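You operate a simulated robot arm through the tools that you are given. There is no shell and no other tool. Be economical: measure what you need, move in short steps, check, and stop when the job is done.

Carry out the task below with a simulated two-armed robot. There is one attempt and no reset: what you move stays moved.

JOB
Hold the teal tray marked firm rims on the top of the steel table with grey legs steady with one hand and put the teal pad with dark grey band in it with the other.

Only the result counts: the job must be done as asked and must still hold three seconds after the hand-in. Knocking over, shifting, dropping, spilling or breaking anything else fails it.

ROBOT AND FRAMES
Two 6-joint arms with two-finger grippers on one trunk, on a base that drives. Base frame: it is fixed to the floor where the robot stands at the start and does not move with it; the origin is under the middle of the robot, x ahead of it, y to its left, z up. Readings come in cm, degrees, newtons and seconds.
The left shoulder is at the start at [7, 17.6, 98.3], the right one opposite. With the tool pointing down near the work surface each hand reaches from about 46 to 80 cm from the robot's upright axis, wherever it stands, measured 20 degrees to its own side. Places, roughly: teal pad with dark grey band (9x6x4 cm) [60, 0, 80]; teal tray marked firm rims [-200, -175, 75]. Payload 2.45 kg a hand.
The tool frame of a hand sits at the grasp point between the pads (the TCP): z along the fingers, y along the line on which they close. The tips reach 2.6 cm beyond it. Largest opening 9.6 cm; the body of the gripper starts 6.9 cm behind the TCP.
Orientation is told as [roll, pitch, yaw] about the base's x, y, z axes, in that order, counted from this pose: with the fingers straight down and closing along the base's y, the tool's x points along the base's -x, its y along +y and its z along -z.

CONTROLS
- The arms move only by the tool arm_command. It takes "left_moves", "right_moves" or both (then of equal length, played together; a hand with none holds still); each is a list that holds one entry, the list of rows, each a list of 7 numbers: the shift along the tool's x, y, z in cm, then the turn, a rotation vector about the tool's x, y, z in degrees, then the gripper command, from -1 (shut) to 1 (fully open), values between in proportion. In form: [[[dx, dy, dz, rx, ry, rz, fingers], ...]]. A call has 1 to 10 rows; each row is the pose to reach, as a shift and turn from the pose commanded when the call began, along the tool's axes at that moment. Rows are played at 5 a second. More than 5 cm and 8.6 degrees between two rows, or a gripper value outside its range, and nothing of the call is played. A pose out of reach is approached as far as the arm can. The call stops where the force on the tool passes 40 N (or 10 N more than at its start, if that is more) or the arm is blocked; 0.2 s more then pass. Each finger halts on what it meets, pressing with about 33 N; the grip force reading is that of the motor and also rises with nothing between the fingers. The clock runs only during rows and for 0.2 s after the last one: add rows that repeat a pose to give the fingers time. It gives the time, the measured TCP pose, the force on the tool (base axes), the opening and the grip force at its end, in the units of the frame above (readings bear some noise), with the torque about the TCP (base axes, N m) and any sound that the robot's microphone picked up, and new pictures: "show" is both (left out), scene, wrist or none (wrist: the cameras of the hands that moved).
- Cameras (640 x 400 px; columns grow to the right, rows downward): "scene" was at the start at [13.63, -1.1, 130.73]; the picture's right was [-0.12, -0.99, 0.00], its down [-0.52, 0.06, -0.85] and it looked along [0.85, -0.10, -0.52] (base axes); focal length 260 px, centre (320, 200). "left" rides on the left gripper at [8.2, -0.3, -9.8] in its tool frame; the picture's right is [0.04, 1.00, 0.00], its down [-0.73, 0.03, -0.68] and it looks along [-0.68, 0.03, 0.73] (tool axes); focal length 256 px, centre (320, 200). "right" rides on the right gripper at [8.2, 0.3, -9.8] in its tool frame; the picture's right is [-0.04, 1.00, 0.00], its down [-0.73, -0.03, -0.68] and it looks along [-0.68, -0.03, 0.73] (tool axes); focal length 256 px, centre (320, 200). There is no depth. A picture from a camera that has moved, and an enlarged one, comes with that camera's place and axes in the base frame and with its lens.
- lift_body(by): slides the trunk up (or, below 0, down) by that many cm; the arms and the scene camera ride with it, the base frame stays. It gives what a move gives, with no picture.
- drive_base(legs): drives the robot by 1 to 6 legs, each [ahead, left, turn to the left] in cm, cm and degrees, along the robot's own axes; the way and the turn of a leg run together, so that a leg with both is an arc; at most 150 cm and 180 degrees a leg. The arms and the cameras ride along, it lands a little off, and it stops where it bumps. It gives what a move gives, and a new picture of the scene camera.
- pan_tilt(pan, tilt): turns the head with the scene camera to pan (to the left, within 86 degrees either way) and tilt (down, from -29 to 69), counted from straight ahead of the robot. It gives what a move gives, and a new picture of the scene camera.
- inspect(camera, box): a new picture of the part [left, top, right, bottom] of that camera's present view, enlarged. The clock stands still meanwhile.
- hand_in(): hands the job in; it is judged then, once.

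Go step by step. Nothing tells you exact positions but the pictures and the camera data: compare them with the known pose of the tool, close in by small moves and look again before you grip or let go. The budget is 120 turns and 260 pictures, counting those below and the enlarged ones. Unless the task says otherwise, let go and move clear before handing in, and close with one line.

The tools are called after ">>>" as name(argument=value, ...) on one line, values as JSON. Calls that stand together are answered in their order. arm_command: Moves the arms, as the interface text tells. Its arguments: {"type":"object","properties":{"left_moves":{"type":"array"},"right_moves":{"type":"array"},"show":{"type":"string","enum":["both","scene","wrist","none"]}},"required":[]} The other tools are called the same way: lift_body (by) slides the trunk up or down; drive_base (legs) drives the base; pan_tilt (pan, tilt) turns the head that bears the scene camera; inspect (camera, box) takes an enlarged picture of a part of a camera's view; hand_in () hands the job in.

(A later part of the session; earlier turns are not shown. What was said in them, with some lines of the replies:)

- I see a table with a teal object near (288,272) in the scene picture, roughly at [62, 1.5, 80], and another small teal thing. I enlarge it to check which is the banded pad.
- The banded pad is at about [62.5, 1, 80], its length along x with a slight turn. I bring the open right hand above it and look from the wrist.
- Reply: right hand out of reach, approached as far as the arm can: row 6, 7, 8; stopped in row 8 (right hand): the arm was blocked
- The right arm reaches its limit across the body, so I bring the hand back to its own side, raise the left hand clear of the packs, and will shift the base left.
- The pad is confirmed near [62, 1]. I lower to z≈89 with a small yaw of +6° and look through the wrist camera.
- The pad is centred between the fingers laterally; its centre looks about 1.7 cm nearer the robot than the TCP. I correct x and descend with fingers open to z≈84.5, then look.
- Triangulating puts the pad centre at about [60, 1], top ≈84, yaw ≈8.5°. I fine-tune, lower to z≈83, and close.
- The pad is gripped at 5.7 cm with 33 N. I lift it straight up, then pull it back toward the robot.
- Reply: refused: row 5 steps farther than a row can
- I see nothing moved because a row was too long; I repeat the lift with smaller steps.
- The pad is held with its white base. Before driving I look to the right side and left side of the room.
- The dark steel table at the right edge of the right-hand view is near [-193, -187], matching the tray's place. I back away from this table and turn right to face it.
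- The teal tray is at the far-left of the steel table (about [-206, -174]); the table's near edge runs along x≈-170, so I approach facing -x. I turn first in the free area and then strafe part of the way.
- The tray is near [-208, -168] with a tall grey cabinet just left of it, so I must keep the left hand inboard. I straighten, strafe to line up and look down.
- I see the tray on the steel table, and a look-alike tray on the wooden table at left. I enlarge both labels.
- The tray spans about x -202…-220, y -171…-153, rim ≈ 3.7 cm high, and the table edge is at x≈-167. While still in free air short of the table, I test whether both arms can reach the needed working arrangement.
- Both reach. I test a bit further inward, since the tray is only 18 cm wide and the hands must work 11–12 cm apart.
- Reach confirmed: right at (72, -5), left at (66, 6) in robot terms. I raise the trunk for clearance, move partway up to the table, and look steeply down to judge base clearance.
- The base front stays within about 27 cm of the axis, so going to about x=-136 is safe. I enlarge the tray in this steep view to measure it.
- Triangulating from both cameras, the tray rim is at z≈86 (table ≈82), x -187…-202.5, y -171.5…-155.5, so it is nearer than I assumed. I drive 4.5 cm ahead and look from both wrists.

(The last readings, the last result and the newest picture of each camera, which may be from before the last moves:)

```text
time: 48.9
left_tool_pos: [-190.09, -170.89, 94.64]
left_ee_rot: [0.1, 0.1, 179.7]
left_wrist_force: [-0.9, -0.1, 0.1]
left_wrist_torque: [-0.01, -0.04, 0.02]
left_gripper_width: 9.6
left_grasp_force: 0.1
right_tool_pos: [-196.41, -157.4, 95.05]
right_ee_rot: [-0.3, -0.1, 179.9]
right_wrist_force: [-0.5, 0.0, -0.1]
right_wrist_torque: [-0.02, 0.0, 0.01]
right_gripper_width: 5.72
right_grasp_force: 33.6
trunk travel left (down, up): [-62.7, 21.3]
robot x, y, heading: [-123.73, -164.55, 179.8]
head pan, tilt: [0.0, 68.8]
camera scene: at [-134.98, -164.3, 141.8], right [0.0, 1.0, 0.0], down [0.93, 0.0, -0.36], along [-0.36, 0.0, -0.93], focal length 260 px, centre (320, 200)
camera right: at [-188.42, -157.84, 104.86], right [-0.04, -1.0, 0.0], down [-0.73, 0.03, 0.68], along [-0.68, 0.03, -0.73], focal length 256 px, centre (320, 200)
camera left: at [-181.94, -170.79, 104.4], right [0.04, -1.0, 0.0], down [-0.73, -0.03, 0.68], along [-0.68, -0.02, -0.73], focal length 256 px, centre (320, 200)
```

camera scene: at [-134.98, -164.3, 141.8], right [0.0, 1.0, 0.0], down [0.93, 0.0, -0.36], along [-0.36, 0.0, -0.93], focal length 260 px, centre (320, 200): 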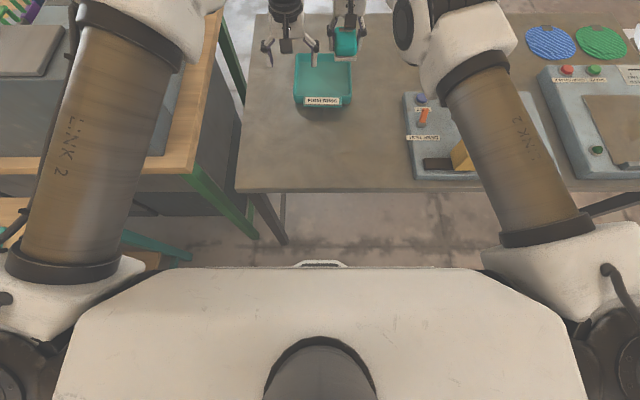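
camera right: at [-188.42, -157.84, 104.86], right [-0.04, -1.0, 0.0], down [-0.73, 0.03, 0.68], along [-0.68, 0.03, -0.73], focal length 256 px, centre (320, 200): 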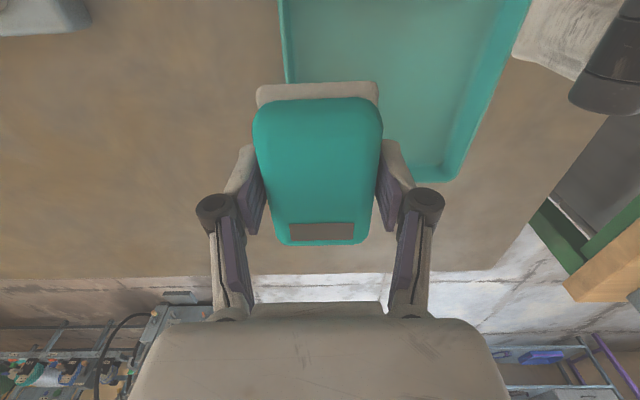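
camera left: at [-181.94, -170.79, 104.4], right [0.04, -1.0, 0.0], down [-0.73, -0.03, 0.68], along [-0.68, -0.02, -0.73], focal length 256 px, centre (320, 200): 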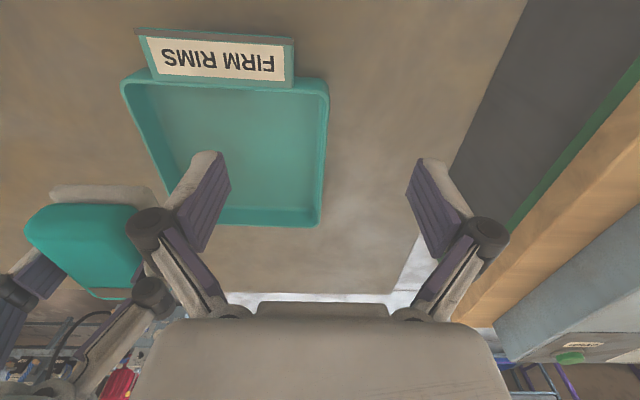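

The left wall of the tray (y≈-171.2) lies under the left TCP. I lower the left hand around it and keep the right hand up while shifting the pad over the tray's interior.

>>> arm_command(left_moves=[[[0, 0.2, 3, 0, 0, 0, 1], [0, 0.2, 6, 0, 0, 0, 1], [0, 0.2, 6, 0, 0, 0, 1]]], right_moves=[[[0.4, 1.3, 0, 0, 0, 0, -1], [0.8, 2.6, 0, 0, 0, 0, -1], [0.8, 2.6, 0, 0, 0, 0, -1]]])

>>> inspect(camera="scene", box=[256, 0, 384, 120])

```text
time: 49.7
left_tool_pos: [-189.95, -170.97, 88.62]
left_ee_rot: [0.0, -0.1, 179.6]
left_wrist_force: [0.0, -0.3, -0.1]
left_wrist_torque: [-0.04, 0.03, -0.01]
left_gripper_width: 9.59
left_grasp_force: 0.2
right_tool_pos: [-195.57, -160.01, 95.09]
right_ee_rot: [-0.2, -0.2, 179.8]
right_wrist_force: [0.3, 0.5, -0.5]
right_wrist_torque: [0.0, 0.03, 0.01]
right_gripper_width: 5.73
right_grasp_force: 33.3
trunk travel left (down, up): [-62.7, 21.3]
robot x, y, heading: [-123.53, -164.13, 179.7]
head pan, tilt: [0.0, 68.8]
camera scene: at [-134.87, -164.2, 141.81], right [0.0, 1.0, 0.0], down [0.93, 0.0, -0.36], along [-0.36, 0.0, -0.93], focal length 260 px, centre (320, 200)
camera right: at [-187.49, -160.37, 105.02], right [-0.04, -1.0, 0.0], down [-0.73, 0.03, 0.68], along [-0.68, 0.03, -0.73], focal length 256 px, centre (320, 200)
camera left: at [-181.83, -170.98, 98.34], right [0.04, -1.0, 0.0], down [-0.73, -0.03, 0.68], along [-0.68, -0.02, -0.73], focal length 256 px, centre (320, 200)
```

scene: 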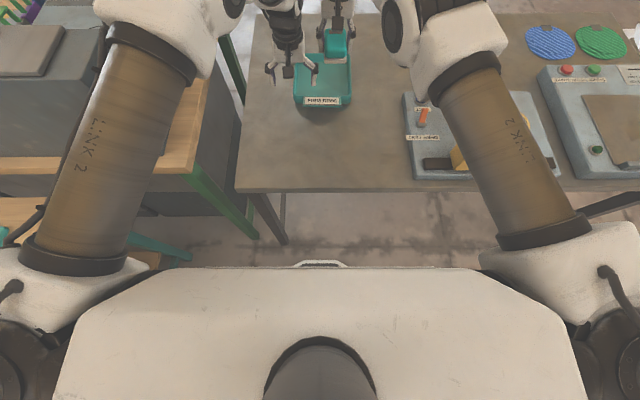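
right: 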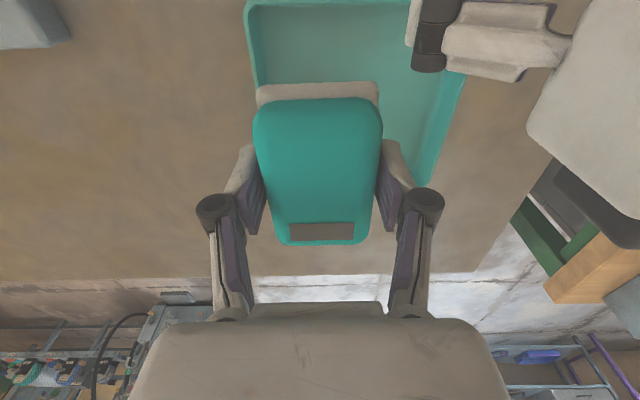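
left: 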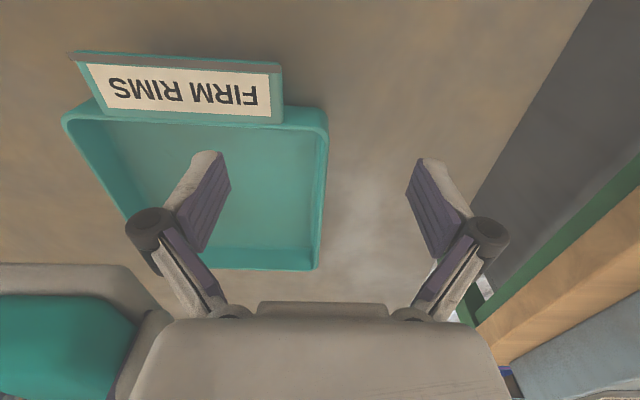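

```text
3.33 times, centred on (320, 60) of scene
camera zoom: at [-134.87, -164.2, 141.81], right [0.0, 1.0, 0.0], down [0.93, 0.0, -0.36], along [-0.36, 0.0, -0.93], focal length 865 px, centre (320, 667)
```

zoom: 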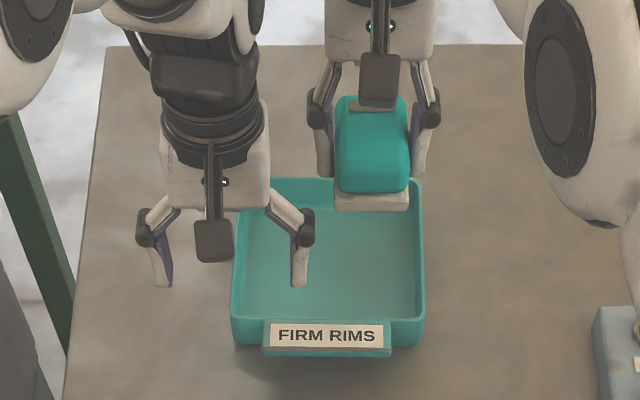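

Depth estimates put the rim between z 83 and 86, so I lower the left hand 2.5 cm more and recheck before closing.

>>> arm_command(left_moves=[[[0, 0.3, 1.2, 0, 0, 0, 1], [0, 0.3, 2.5, 0, 0, 0, 1], [0, 0.3, 2.5, 0, 0, 0, 1]]], show="wrist")

>>> inspect(camera="scene", box=[276, 40, 366, 110])

```text
time: 50.5
left_tool_pos: [-190.11, -171.5, 86.1]
left_ee_rot: [0.0, 0.0, 179.8]
left_wrist_force: [0.5, -0.3, -0.1]
left_wrist_torque: [-0.02, 0.01, 0.01]
left_gripper_width: 9.61
left_grasp_force: 0.0
right_tool_pos: [-195.65, -159.93, 95.2]
right_ee_rot: [-0.2, -0.3, 179.8]
right_wrist_force: [0.2, 0.4, -0.7]
right_wrist_torque: [-0.02, 0.02, 0.0]
right_gripper_width: 5.7
right_grasp_force: 32.6
trunk travel left (down, up): [-62.7, 21.3]
robot x, y, heading: [-123.72, -164.39, 179.9]
head pan, tilt: [0.0, 68.8]
camera left: at [-181.89, -171.31, 95.84], right [0.04, -1.0, 0.0], down [-0.73, -0.03, 0.68], along [-0.68, -0.02, -0.73], focal length 256 px, centre (320, 200)
```

left: 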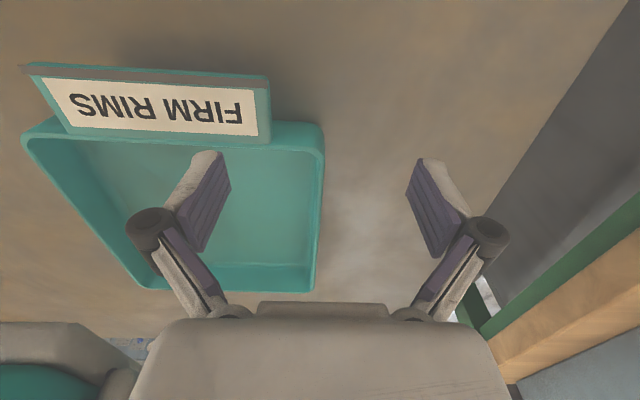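

```text
5.71 times, centred on (321, 75) of scene
camera zoom: at [-134.91, -164.26, 141.81], right [0.0, 1.0, 0.0], down [0.93, 0.0, -0.36], along [-0.36, 0.0, -0.93], focal length 1484 px, centre (314, 914)
```

zoom: 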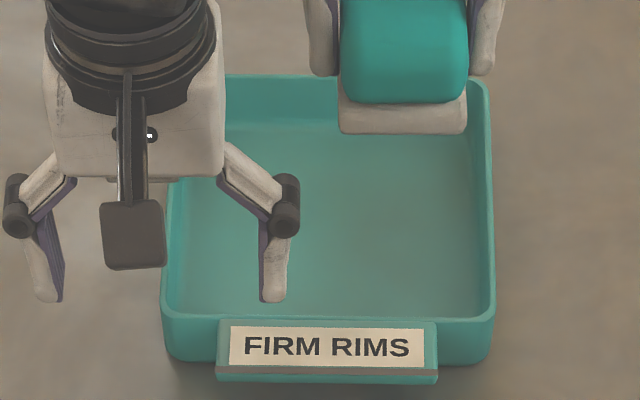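

The rim is about z 83.3, tray x ≈ -189.6…-206. I drive 4 cm further ahead so the hands sit well inside the corners.

>>> drive_base(legs=[[4, 0, 0]])

>>> inspect(camera="left", box=[0, 0, 640, 400])

>>> inspect(camera="scene", box=[276, 40, 366, 110])

```text
time: 51.4
left_tool_pos: [-193.73, -171.45, 86.28]
left_ee_rot: [-0.1, 0.0, 179.7]
left_wrist_force: [-0.4, 0.6, 0.9]
left_wrist_torque: [0.01, 0.0, 0.0]
left_gripper_width: 9.62
left_grasp_force: 0.1
right_tool_pos: [-199.48, -159.87, 95.3]
right_ee_rot: [-0.3, -0.3, 179.8]
right_wrist_force: [-0.8, 0.6, -0.9]
right_wrist_torque: [0.02, 0.0, 0.01]
right_gripper_width: 5.72
right_grasp_force: 33.3
trunk travel left (down, up): [-62.7, 21.3]
robot x, y, heading: [-128.18, -164.24, 179.7]
head pan, tilt: [0.0, 68.8]
camera scene: at [-138.57, -164.23, 141.84], right [0.01, 1.0, 0.0], down [0.93, -0.01, -0.36], along [-0.36, 0.0, -0.93], focal length 260 px, centre (320, 200)
```

scene: 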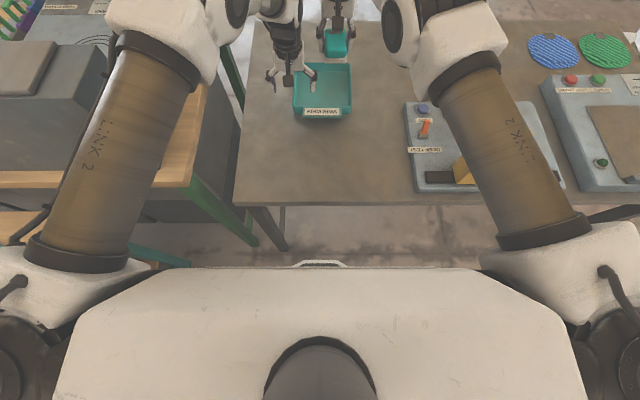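

```text
1.00 times, centred on (320, 200) of left (not enlarged: the box is as wide or as high as the picture)
camera zoom: at [-185.64, -171.22, 95.96], right [0.03, -1.0, 0.0], down [-0.73, -0.03, 0.68], along [-0.68, -0.02, -0.73], focal length 256 px, centre (320, 200)
```

zoom: 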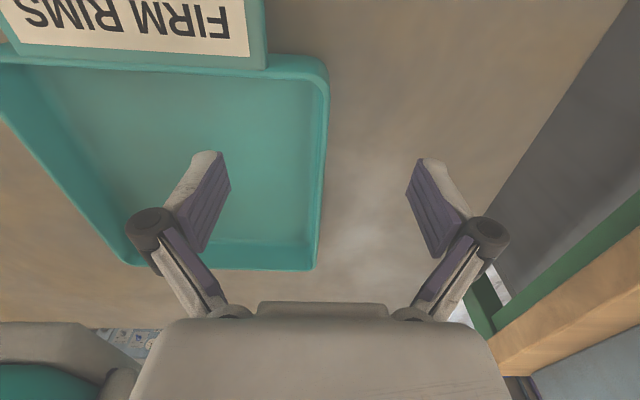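

```text
5.71 times, centred on (321, 75) of scene
camera zoom: at [-138.57, -164.23, 141.84], right [0.01, 1.0, 0.0], down [0.93, -0.01, -0.36], along [-0.36, 0.0, -0.93], focal length 1484 px, centre (314, 914)
```

zoom: 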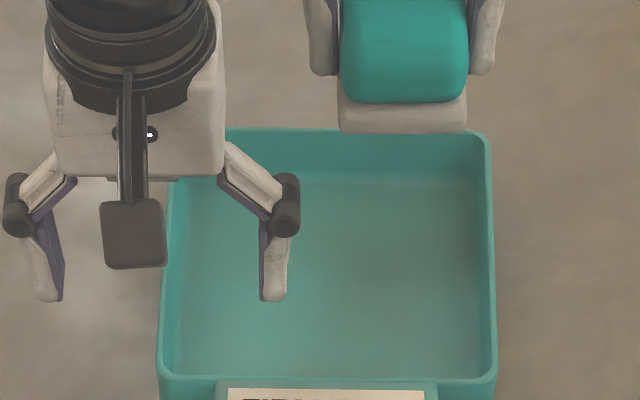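

I lower the left hand another 2.2 cm with the wall between the fingers and look before closing.

>>> arm_command(left_moves=[[[0, -0.2, 1, 0, 0, 0, 1], [0, -0.2, 2.2, 0, 0, 0, 1], [0, -0.2, 2.2, 0, 0, 0, 1]]], show="wrist")

>>> inspect(camera="scene", box=[266, 50, 356, 120])

```text
time: 52.2
left_tool_pos: [-193.85, -171.26, 83.75]
left_ee_rot: [0.0, 0.0, 179.6]
left_wrist_force: [-0.2, -1.2, -0.4]
left_wrist_torque: [0.01, -0.01, -0.01]
left_gripper_width: 9.59
left_grasp_force: 0.1
right_tool_pos: [-199.57, -159.94, 95.23]
right_ee_rot: [-0.2, -0.1, 179.9]
right_wrist_force: [0.1, -0.3, -0.1]
right_wrist_torque: [-0.01, -0.01, 0.01]
right_gripper_width: 5.72
right_grasp_force: 32.8
trunk travel left (down, up): [-62.7, 21.3]
robot x, y, heading: [-127.66, -164.31, 179.7]
head pan, tilt: [0.0, 68.8]
camera left: at [-185.68, -170.98, 93.55], right [0.03, -1.0, 0.0], down [-0.73, -0.03, 0.68], along [-0.68, -0.02, -0.73], focal length 256 px, centre (320, 200)
```

left: 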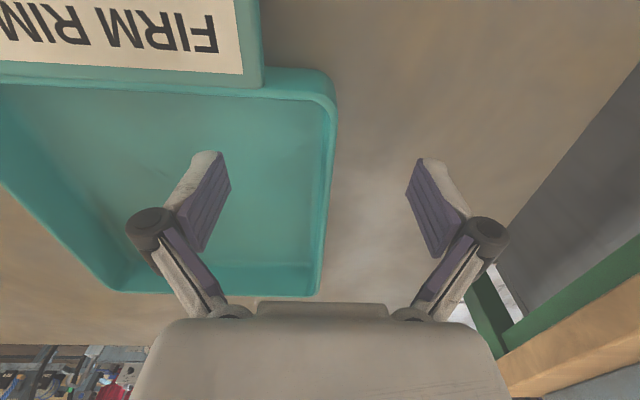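

```text
5.71 times, centred on (311, 85) of scene
camera zoom: at [-138.78, -164.22, 141.81], right [0.01, 1.0, 0.0], down [0.93, -0.01, -0.36], along [-0.36, 0.0, -0.93], focal length 1484 px, centre (371, 857)
```

zoom: 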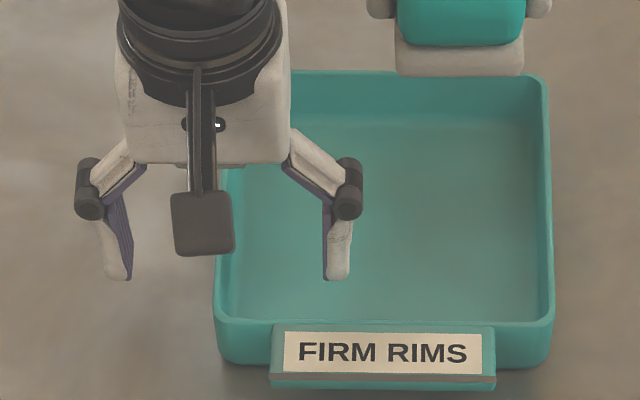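

No contact yet and nothing occludes the tips. I shift 0.3 cm to centre on the wall and close to test whether the wall is between the pads.

>>> arm_command(left_moves=[[[0, 0.3, 0, 0, 0, 0, 1], [0, 0.3, 0, 0, 0, 0, 0.4], [0, 0.3, 0, 0, 0, 0, -0.3], [0, 0.3, 0, 0, 0, 0, -0.75], [0, 0.3, 0, 0, 0, 0, -0.75]]], show="wrist")

>>> inspect(camera="scene", box=[266, 50, 356, 120])

```text
time: 53.4
left_tool_pos: [-193.91, -171.5, 83.85]
left_ee_rot: [0.1, 0.0, 179.7]
left_wrist_force: [-0.2, 0.1, 0.6]
left_wrist_torque: [-0.02, 0.02, 0.02]
left_gripper_width: 1.21
left_grasp_force: 0.2
right_tool_pos: [-199.51, -159.94, 95.11]
right_ee_rot: [-0.2, -0.2, 179.9]
right_wrist_force: [0.3, 0.0, -0.3]
right_wrist_torque: [-0.03, 0.0, 0.01]
right_gripper_width: 5.7
right_grasp_force: 32.9
trunk travel left (down, up): [-62.7, 21.3]
robot x, y, heading: [-127.47, -164.29, 179.8]
head pan, tilt: [0.0, 68.8]
camera left: at [-185.69, -171.3, 93.6], right [0.03, -1.0, 0.0], down [-0.73, -0.03, 0.68], along [-0.68, -0.02, -0.73], focal length 256 px, centre (320, 200)
```

left: 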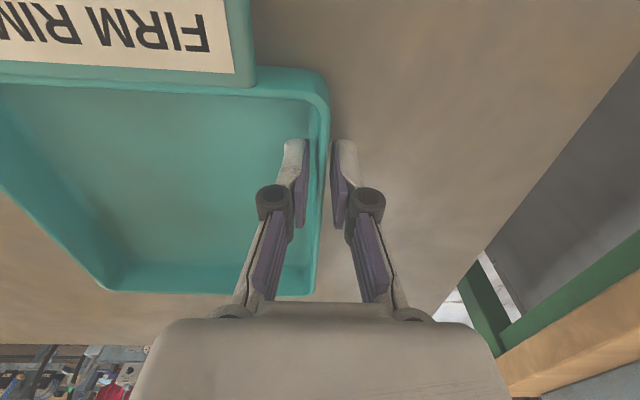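

```text
5.71 times, centred on (311, 85) of scene
camera zoom: at [-138.78, -164.23, 141.81], right [0.01, 1.0, 0.0], down [0.93, -0.01, -0.36], along [-0.36, 0.0, -0.93], focal length 1484 px, centre (371, 857)
```

zoom: 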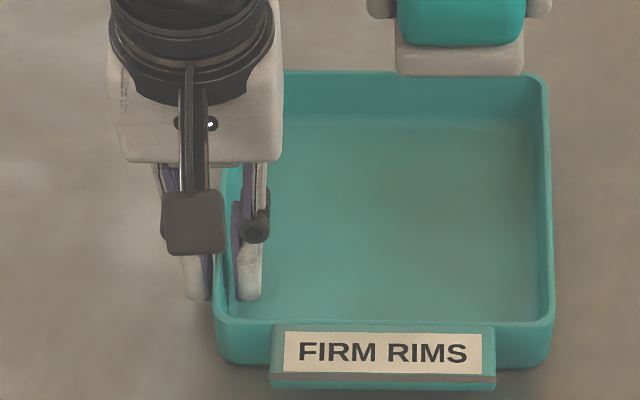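

The fingers stand either side of the wall at 1.2 cm with no contact. I close fully to feel whether the wall is actually between them.

>>> arm_command(left_moves=[[[0, 0, 0, 0, 0, 0, -0.9], [0, 0, 0, 0, 0, 0, -1], [0, 0, 0, 0, 0, 0, -1]]], show="wrist")

```text
time: 54.2
left_tool_pos: [-193.73, -171.44, 83.75]
left_ee_rot: [0.0, -0.2, 179.6]
left_wrist_force: [1.0, -0.4, 0.8]
left_wrist_torque: [0.04, 0.0, 0.06]
left_gripper_width: 0.59
left_grasp_force: 32.3
right_tool_pos: [-199.5, -159.98, 95.07]
right_ee_rot: [-0.2, -0.2, 179.9]
right_wrist_force: [0.4, -0.8, -0.6]
right_wrist_torque: [0.01, -0.02, -0.03]
right_gripper_width: 5.71
right_grasp_force: 33.3
trunk travel left (down, up): [-62.7, 21.3]
robot x, y, heading: [-128.04, -164.34, 179.8]
head pan, tilt: [0.0, 68.8]
camera left: at [-185.69, -171.31, 93.58], right [0.03, -1.0, 0.0], down [-0.73, -0.03, 0.68], along [-0.68, -0.02, -0.73], focal length 256 px, centre (320, 200)
```

left: 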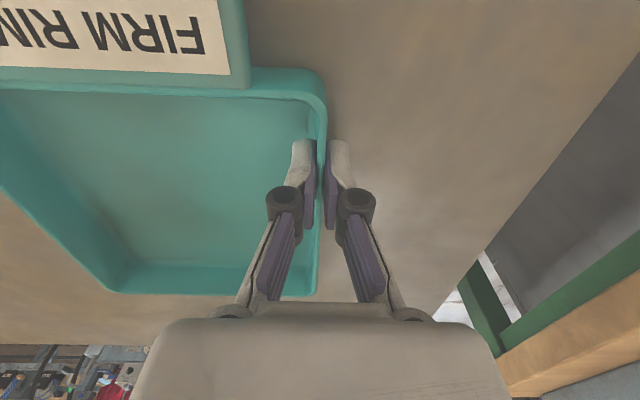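

The left hand grips the 0.6 cm wall firmly. I now bring the pad to [-198, -161] and lower it to just above the rim for a check.

>>> arm_command(right_moves=[[[0.7, 0.5, 0, 0, 0, 0, -1], [1.4, 1, 2, 0, 0, 0, -1], [1.4, 1, 5, 0, 0, 0, -1], [1.4, 1, 7, 0, 0, 0, -1], [1.4, 1, 7, 0, 0, 0, -1]]], left_moves=[[[0, 0, 0, 0, 0, 0, -1], [0, 0, 0, 0, 0, 0, -1], [0, 0, 0, 0, 0, 0, -1], [0, 0, 0, 0, 0, 0, -1], [0, 0, 0, 0, 0, 0, -1]]])

>>> inspect(camera="scene", box=[266, 40, 368, 120])

```text
time: 55.4
left_tool_pos: [-193.81, -171.56, 83.83]
left_ee_rot: [-0.1, 0.1, 179.7]
left_wrist_force: [-0.3, -0.4, 0.5]
left_wrist_torque: [0.0, -0.08, 0.03]
left_gripper_width: 0.6
left_grasp_force: 32.4
right_tool_pos: [-198.19, -161.13, 88.07]
right_ee_rot: [-0.2, -0.2, 180.0]
right_wrist_force: [-0.4, -0.5, -1.0]
right_wrist_torque: [-0.03, -0.03, -0.01]
right_gripper_width: 5.74
right_grasp_force: 33.0
trunk travel left (down, up): [-62.7, 21.3]
robot x, y, heading: [-127.58, -164.63, 179.8]
head pan, tilt: [0.0, 68.8]
camera scene: at [-138.8, -164.23, 141.81], right [0.01, 1.0, 0.0], down [0.93, -0.01, -0.36], along [-0.36, 0.0, -0.93], focal length 260 px, centre (320, 200)
camera right: at [-190.06, -161.44, 97.98], right [-0.04, -1.0, 0.0], down [-0.73, 0.03, 0.68], along [-0.68, 0.03, -0.73], focal length 256 px, centre (320, 200)
camera left: at [-185.7, -171.3, 93.58], right [0.03, -1.0, 0.0], down [-0.73, -0.03, 0.68], along [-0.68, -0.02, -0.73], focal length 256 px, centre (320, 200)
```

scene: 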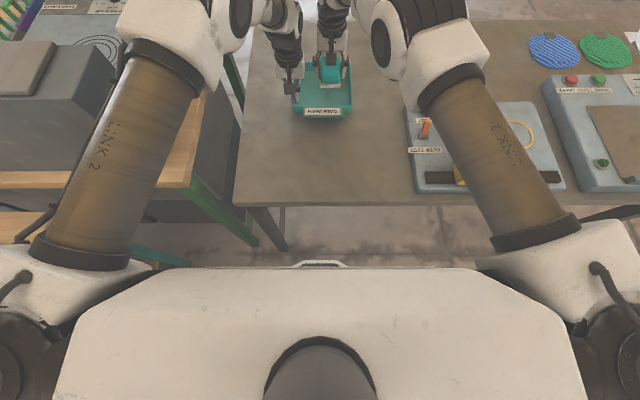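
right: 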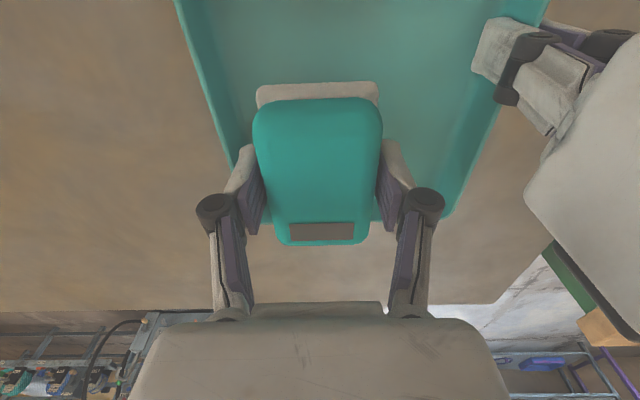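
left: 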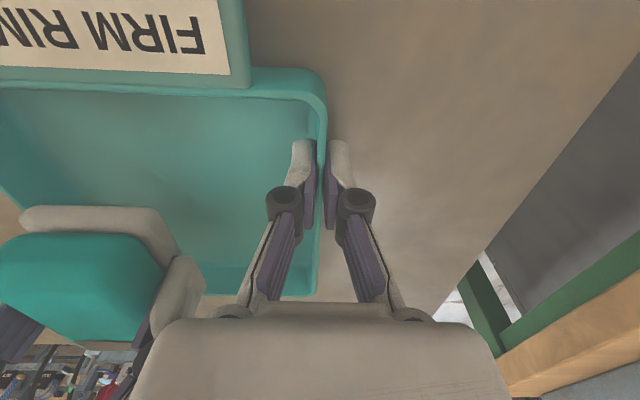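

```text
5.00 times, centred on (317, 80) of scene
camera zoom: at [-138.8, -164.23, 141.81], right [0.01, 1.0, 0.0], down [0.93, -0.01, -0.36], along [-0.36, 0.0, -0.93], focal length 1298 px, centre (335, 800)
```

zoom: 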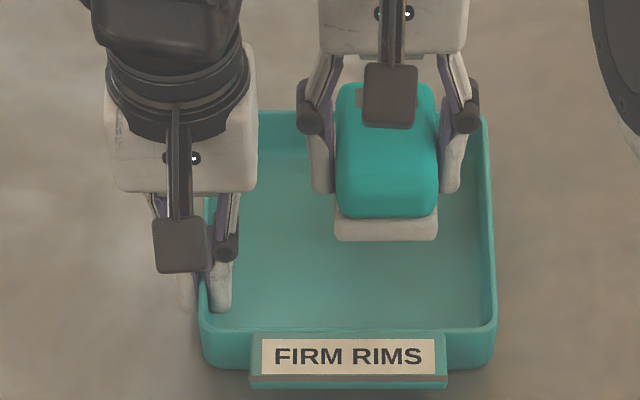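

The pad is inside the rim outline with clearance all round. I lower further and watch the force.

>>> arm_command(right_moves=[[[0.3, 0.1, 1.2, 0, 0, 0, -1], [0.5, 0.1, 2.4, 0, 0, 0, -1], [0.5, 0.1, 3.4, 0, 0, 0, -1], [0.5, 0.1, 3.4, 0, 0, 0, -1]]], left_moves=[[[0, 0, 0, 0, 0, 0, -1], [0, 0, 0, 0, 0, 0, -1], [0, 0, 0, 0, 0, 0, -1], [0, 0, 0, 0, 0, 0, -1]]], show="wrist")

>>> inspect(camera="scene", box=[266, 40, 368, 120])

```text
time: 56.4
left_tool_pos: [-193.73, -171.5, 83.81]
left_ee_rot: [0.0, 0.0, 179.7]
left_wrist_force: [-0.5, -0.4, -0.2]
left_wrist_torque: [0.01, -0.04, 0.0]
left_gripper_width: 0.61
left_grasp_force: 32.6
right_tool_pos: [-197.7, -160.93, 84.7]
right_ee_rot: [-0.2, -0.2, 179.8]
right_wrist_force: [0.3, -0.3, -0.6]
right_wrist_torque: [0.02, -0.01, 0.0]
right_gripper_width: 5.7
right_grasp_force: 32.7
trunk travel left (down, up): [-62.7, 21.3]
robot x, y, heading: [-127.83, -164.75, 179.7]
head pan, tilt: [0.0, 68.8]
camera right: at [-189.57, -161.35, 94.54], right [-0.04, -1.0, 0.0], down [-0.73, 0.03, 0.68], along [-0.68, 0.03, -0.73], focal length 256 px, centre (320, 200)
camera left: at [-185.7, -171.31, 93.58], right [0.03, -1.0, 0.0], down [-0.73, -0.03, 0.68], along [-0.68, -0.02, -0.73], focal length 256 px, centre (320, 200)
```

right: 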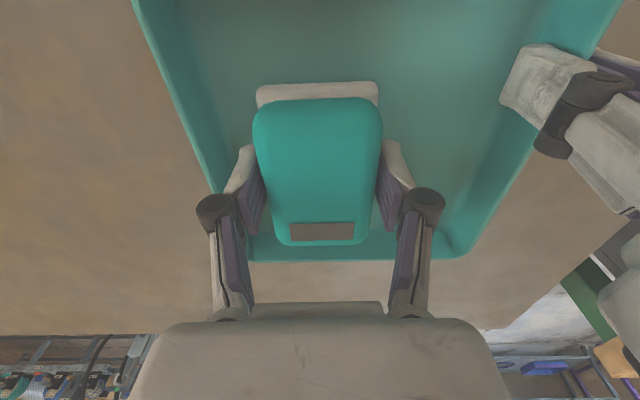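
left: 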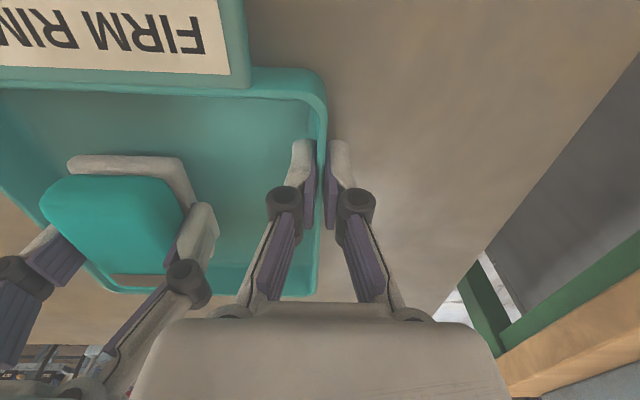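

```text
5.00 times, centred on (317, 80) of scene
camera zoom: at [-138.8, -164.23, 141.81], right [0.01, 1.0, 0.0], down [0.93, -0.01, -0.36], along [-0.36, 0.0, -0.93], focal length 1298 px, centre (335, 800)
```

zoom: 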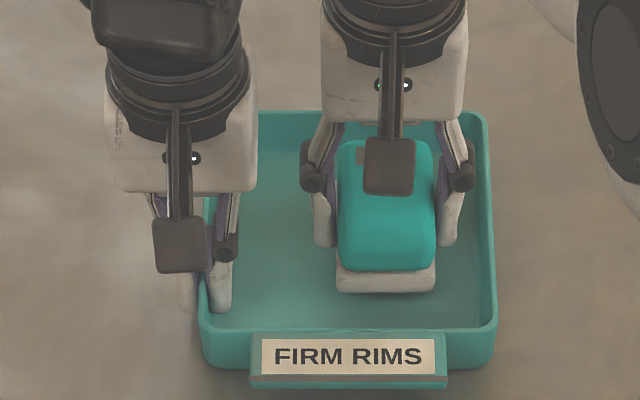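

There is no contact yet and the pad is well within the walls. I lower another 1.2 cm slowly.

>>> arm_command(right_moves=[[[0, 0, 0.4, 0, 0, 0, -1], [0, 0, 0.8, 0, 0, 0, -1], [0, 0, 1.2, 0, 0, 0, -1]]], left_moves=[[[0, 0, 0, 0, 0, 0, -1], [0, 0, 0, 0, 0, 0, -1], [0, 0, 0, 0, 0, 0, -1]]], show="none")

>>> inspect(camera="scene", box=[266, 40, 368, 120])

```text
time: 57.2
left_tool_pos: [-193.78, -171.55, 83.84]
left_ee_rot: [0.0, -0.1, 179.7]
left_wrist_force: [-4.2, 0.3, -3.6]
left_wrist_torque: [0.03, -0.44, 0.15]
left_gripper_width: 0.61
left_grasp_force: 32.6
right_tool_pos: [-197.79, -161.06, 83.7]
right_ee_rot: [-0.2, -0.1, 179.9]
right_wrist_force: [4.0, -0.5, 7.0]
right_wrist_torque: [-0.22, -0.16, 0.18]
right_gripper_width: 5.73
right_grasp_force: 33.3
trunk travel left (down, up): [-62.7, 21.3]
robot x, y, heading: [-128.01, -164.21, 179.7]
head pan, tilt: [0.0, 68.8]
```

```text
5.00 times, centred on (317, 80) of scene
camera zoom: at [-138.73, -164.25, 141.82], right [0.01, 1.0, 0.0], down [0.93, -0.01, -0.36], along [-0.36, 0.0, -0.93], focal length 1298 px, centre (335, 800)
```

zoom: 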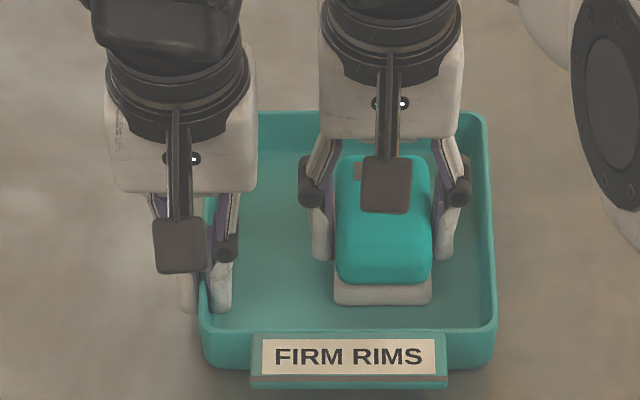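

The pad touches the tray floor (about 7 N). I open the right fingers just enough and rise straight up, while the left hand holds the rim.

>>> arm_command(right_moves=[[[0, 0, -0.1, 0, 0, 0, 0.3], [0, 0, -0.1, 0, 0, 0, 0.42], [0, 0, -0.1, 0, 0, 0, 0.42], [0, 0, -2, 0, 0, 0, 0.42], [0, 0, -6, 0, 0, 0, 0.42], [0, 0, -10, 0, 0, 0, 0.42], [0, 0, -12, 0, 0, 0, 0.42]]], left_moves=[[[0, 0, 0, 0, 0, 0, -1], [0, 0, 0, 0, 0, 0, -1], [0, 0, 0, 0, 0, 0, -1], [0, 0, 0, 0, 0, 0, -1], [0, 0, 0, 0, 0, 0, -1], [0, 0, 0, 0, 0, 0, -1], [0, 0, 0, 0, 0, 0, -1]]])

>>> inspect(camera="scene", box=[266, 40, 368, 120])

```text
time: 58.8
left_tool_pos: [-193.77, -171.52, 83.75]
left_ee_rot: [0.0, -0.1, 179.6]
left_wrist_force: [-0.1, -0.5, 0.1]
left_wrist_torque: [0.0, 0.11, -0.04]
left_gripper_width: 0.62
left_grasp_force: 32.8
right_tool_pos: [-197.66, -160.91, 95.66]
right_ee_rot: [-0.2, -0.1, 179.9]
right_wrist_force: [0.3, 1.5, 0.2]
right_wrist_torque: [-0.01, -0.01, 0.0]
right_gripper_width: 6.86
right_grasp_force: 0.1
trunk travel left (down, up): [-62.7, 21.3]
robot x, y, heading: [-127.98, -164.37, 179.8]
head pan, tilt: [0.0, 68.8]
camera scene: at [-138.78, -164.24, 141.8], right [0.01, 1.0, 0.0], down [0.93, -0.01, -0.36], along [-0.36, 0.0, -0.93], focal length 260 px, centre (320, 200)
camera right: at [-189.6, -161.34, 105.48], right [-0.04, -1.0, 0.0], down [-0.73, 0.03, 0.68], along [-0.68, 0.03, -0.73], focal length 256 px, centre (320, 200)
camera left: at [-185.68, -171.31, 93.58], right [0.03, -1.0, 0.0], down [-0.73, -0.03, 0.68], along [-0.68, -0.02, -0.73], focal length 256 px, centre (320, 200)
```

scene: 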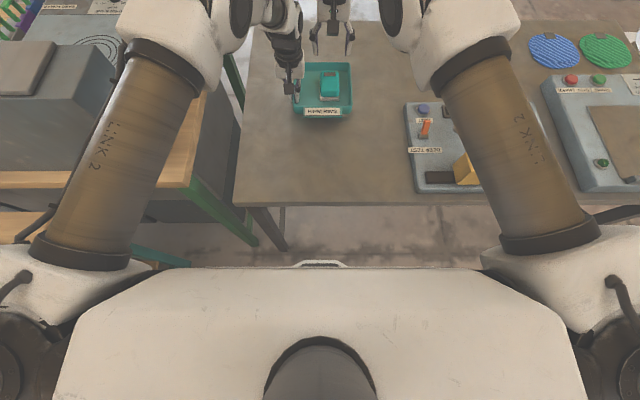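
right: 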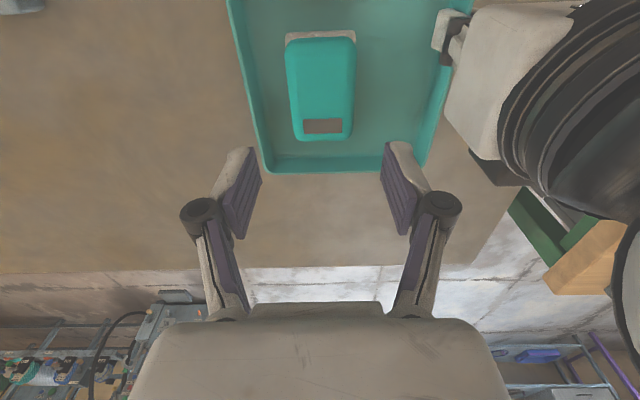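
left: 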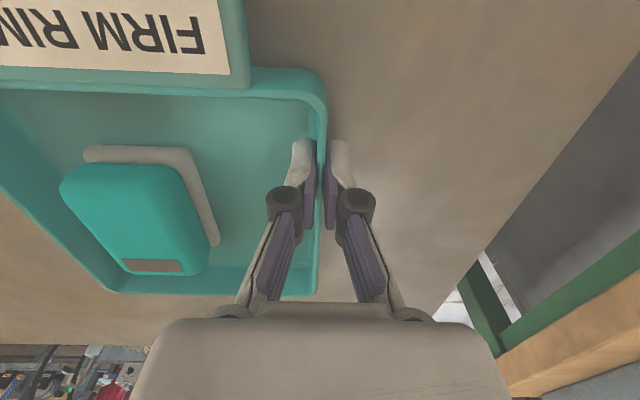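

```text
5.00 times, centred on (317, 80) of scene
camera zoom: at [-138.78, -164.24, 141.8], right [0.01, 1.0, 0.0], down [0.93, -0.01, -0.36], along [-0.36, 0.0, -0.93], focal length 1298 px, centre (335, 800)
```

zoom: 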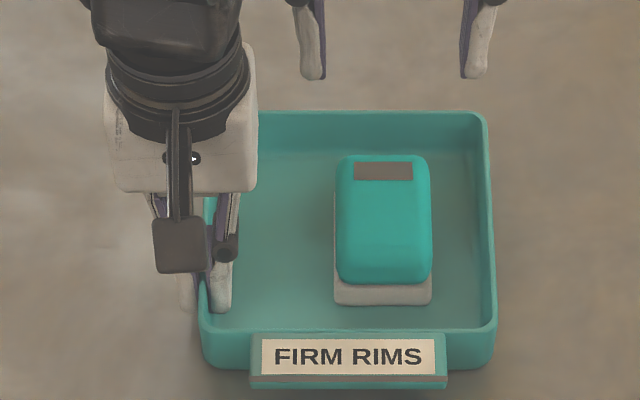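

The pad lies flat in the tray. I open the left fingers slightly, lift that hand clear and raise both.

>>> arm_command(left_moves=[[[0, 0, 0, 0, 0, 0, -0.7], [0, 0, 0, 0, 0, 0, -0.4], [0, 0, 0, 0, 0, 0, -0.4], [0, 0, -2, 0, 0, 0, -0.4], [0, 0, -6, 0, 0, 0, -0.4], [0, 0, -10, 0, 0, 0, -0.4], [0, 0, -12, 0, 0, 0, -0.4]]], show="scene")

>>> inspect(camera="scene", box=[266, 40, 368, 120])

```text
time: 60.4
left_tool_pos: [-193.81, -171.49, 95.82]
left_ee_rot: [0.1, 0.1, 179.7]
left_wrist_force: [-0.2, 0.1, 0.0]
left_wrist_torque: [0.01, -0.02, 0.02]
left_gripper_width: 2.88
left_grasp_force: 0.1
right_tool_pos: [-197.74, -160.9, 95.55]
right_ee_rot: [-0.2, -0.2, 179.8]
right_wrist_force: [0.7, -0.4, 0.1]
right_wrist_torque: [-0.03, 0.02, 0.01]
right_gripper_width: 6.82
right_grasp_force: 0.1
trunk travel left (down, up): [-62.7, 21.3]
robot x, y, heading: [-127.98, -164.12, 179.5]
head pan, tilt: [0.0, 68.8]
camera scene: at [-138.75, -164.22, 141.81], right [0.01, 1.0, 0.0], down [0.93, -0.01, -0.36], along [-0.36, 0.0, -0.93], focal length 260 px, centre (320, 200)
```

scene: 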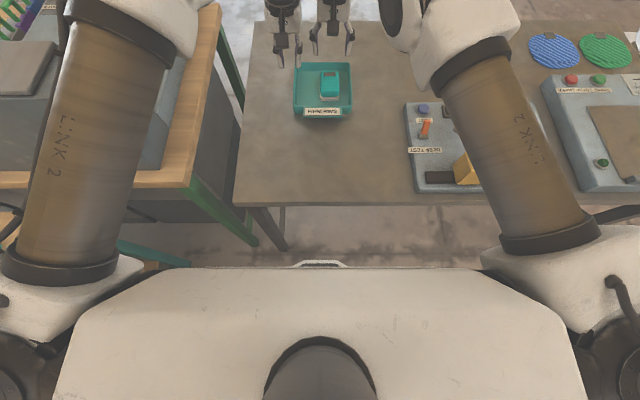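

```text
5.00 times, centred on (317, 80) of scene
camera zoom: at [-138.75, -164.22, 141.81], right [0.01, 1.0, 0.0], down [0.93, -0.01, -0.36], along [-0.36, 0.0, -0.93], focal length 1298 px, centre (335, 800)
```

zoom: 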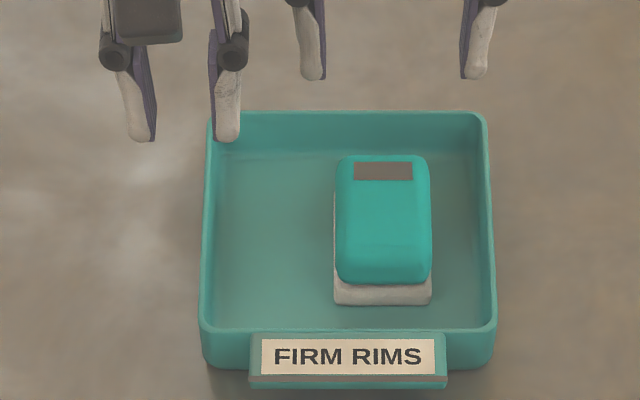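

The pad sits in the tray, the tray has not moved, and both hands are about 10 cm clear above it. I hand in.

>>> hand_in()

```text
The job is handed in.
```

The teal pad with the dark grey band is lying flat in the tray marked "FIRM RIMS". The left hand held the tray's rim while the right hand set the pad in, and both hands have let go and moved clear.
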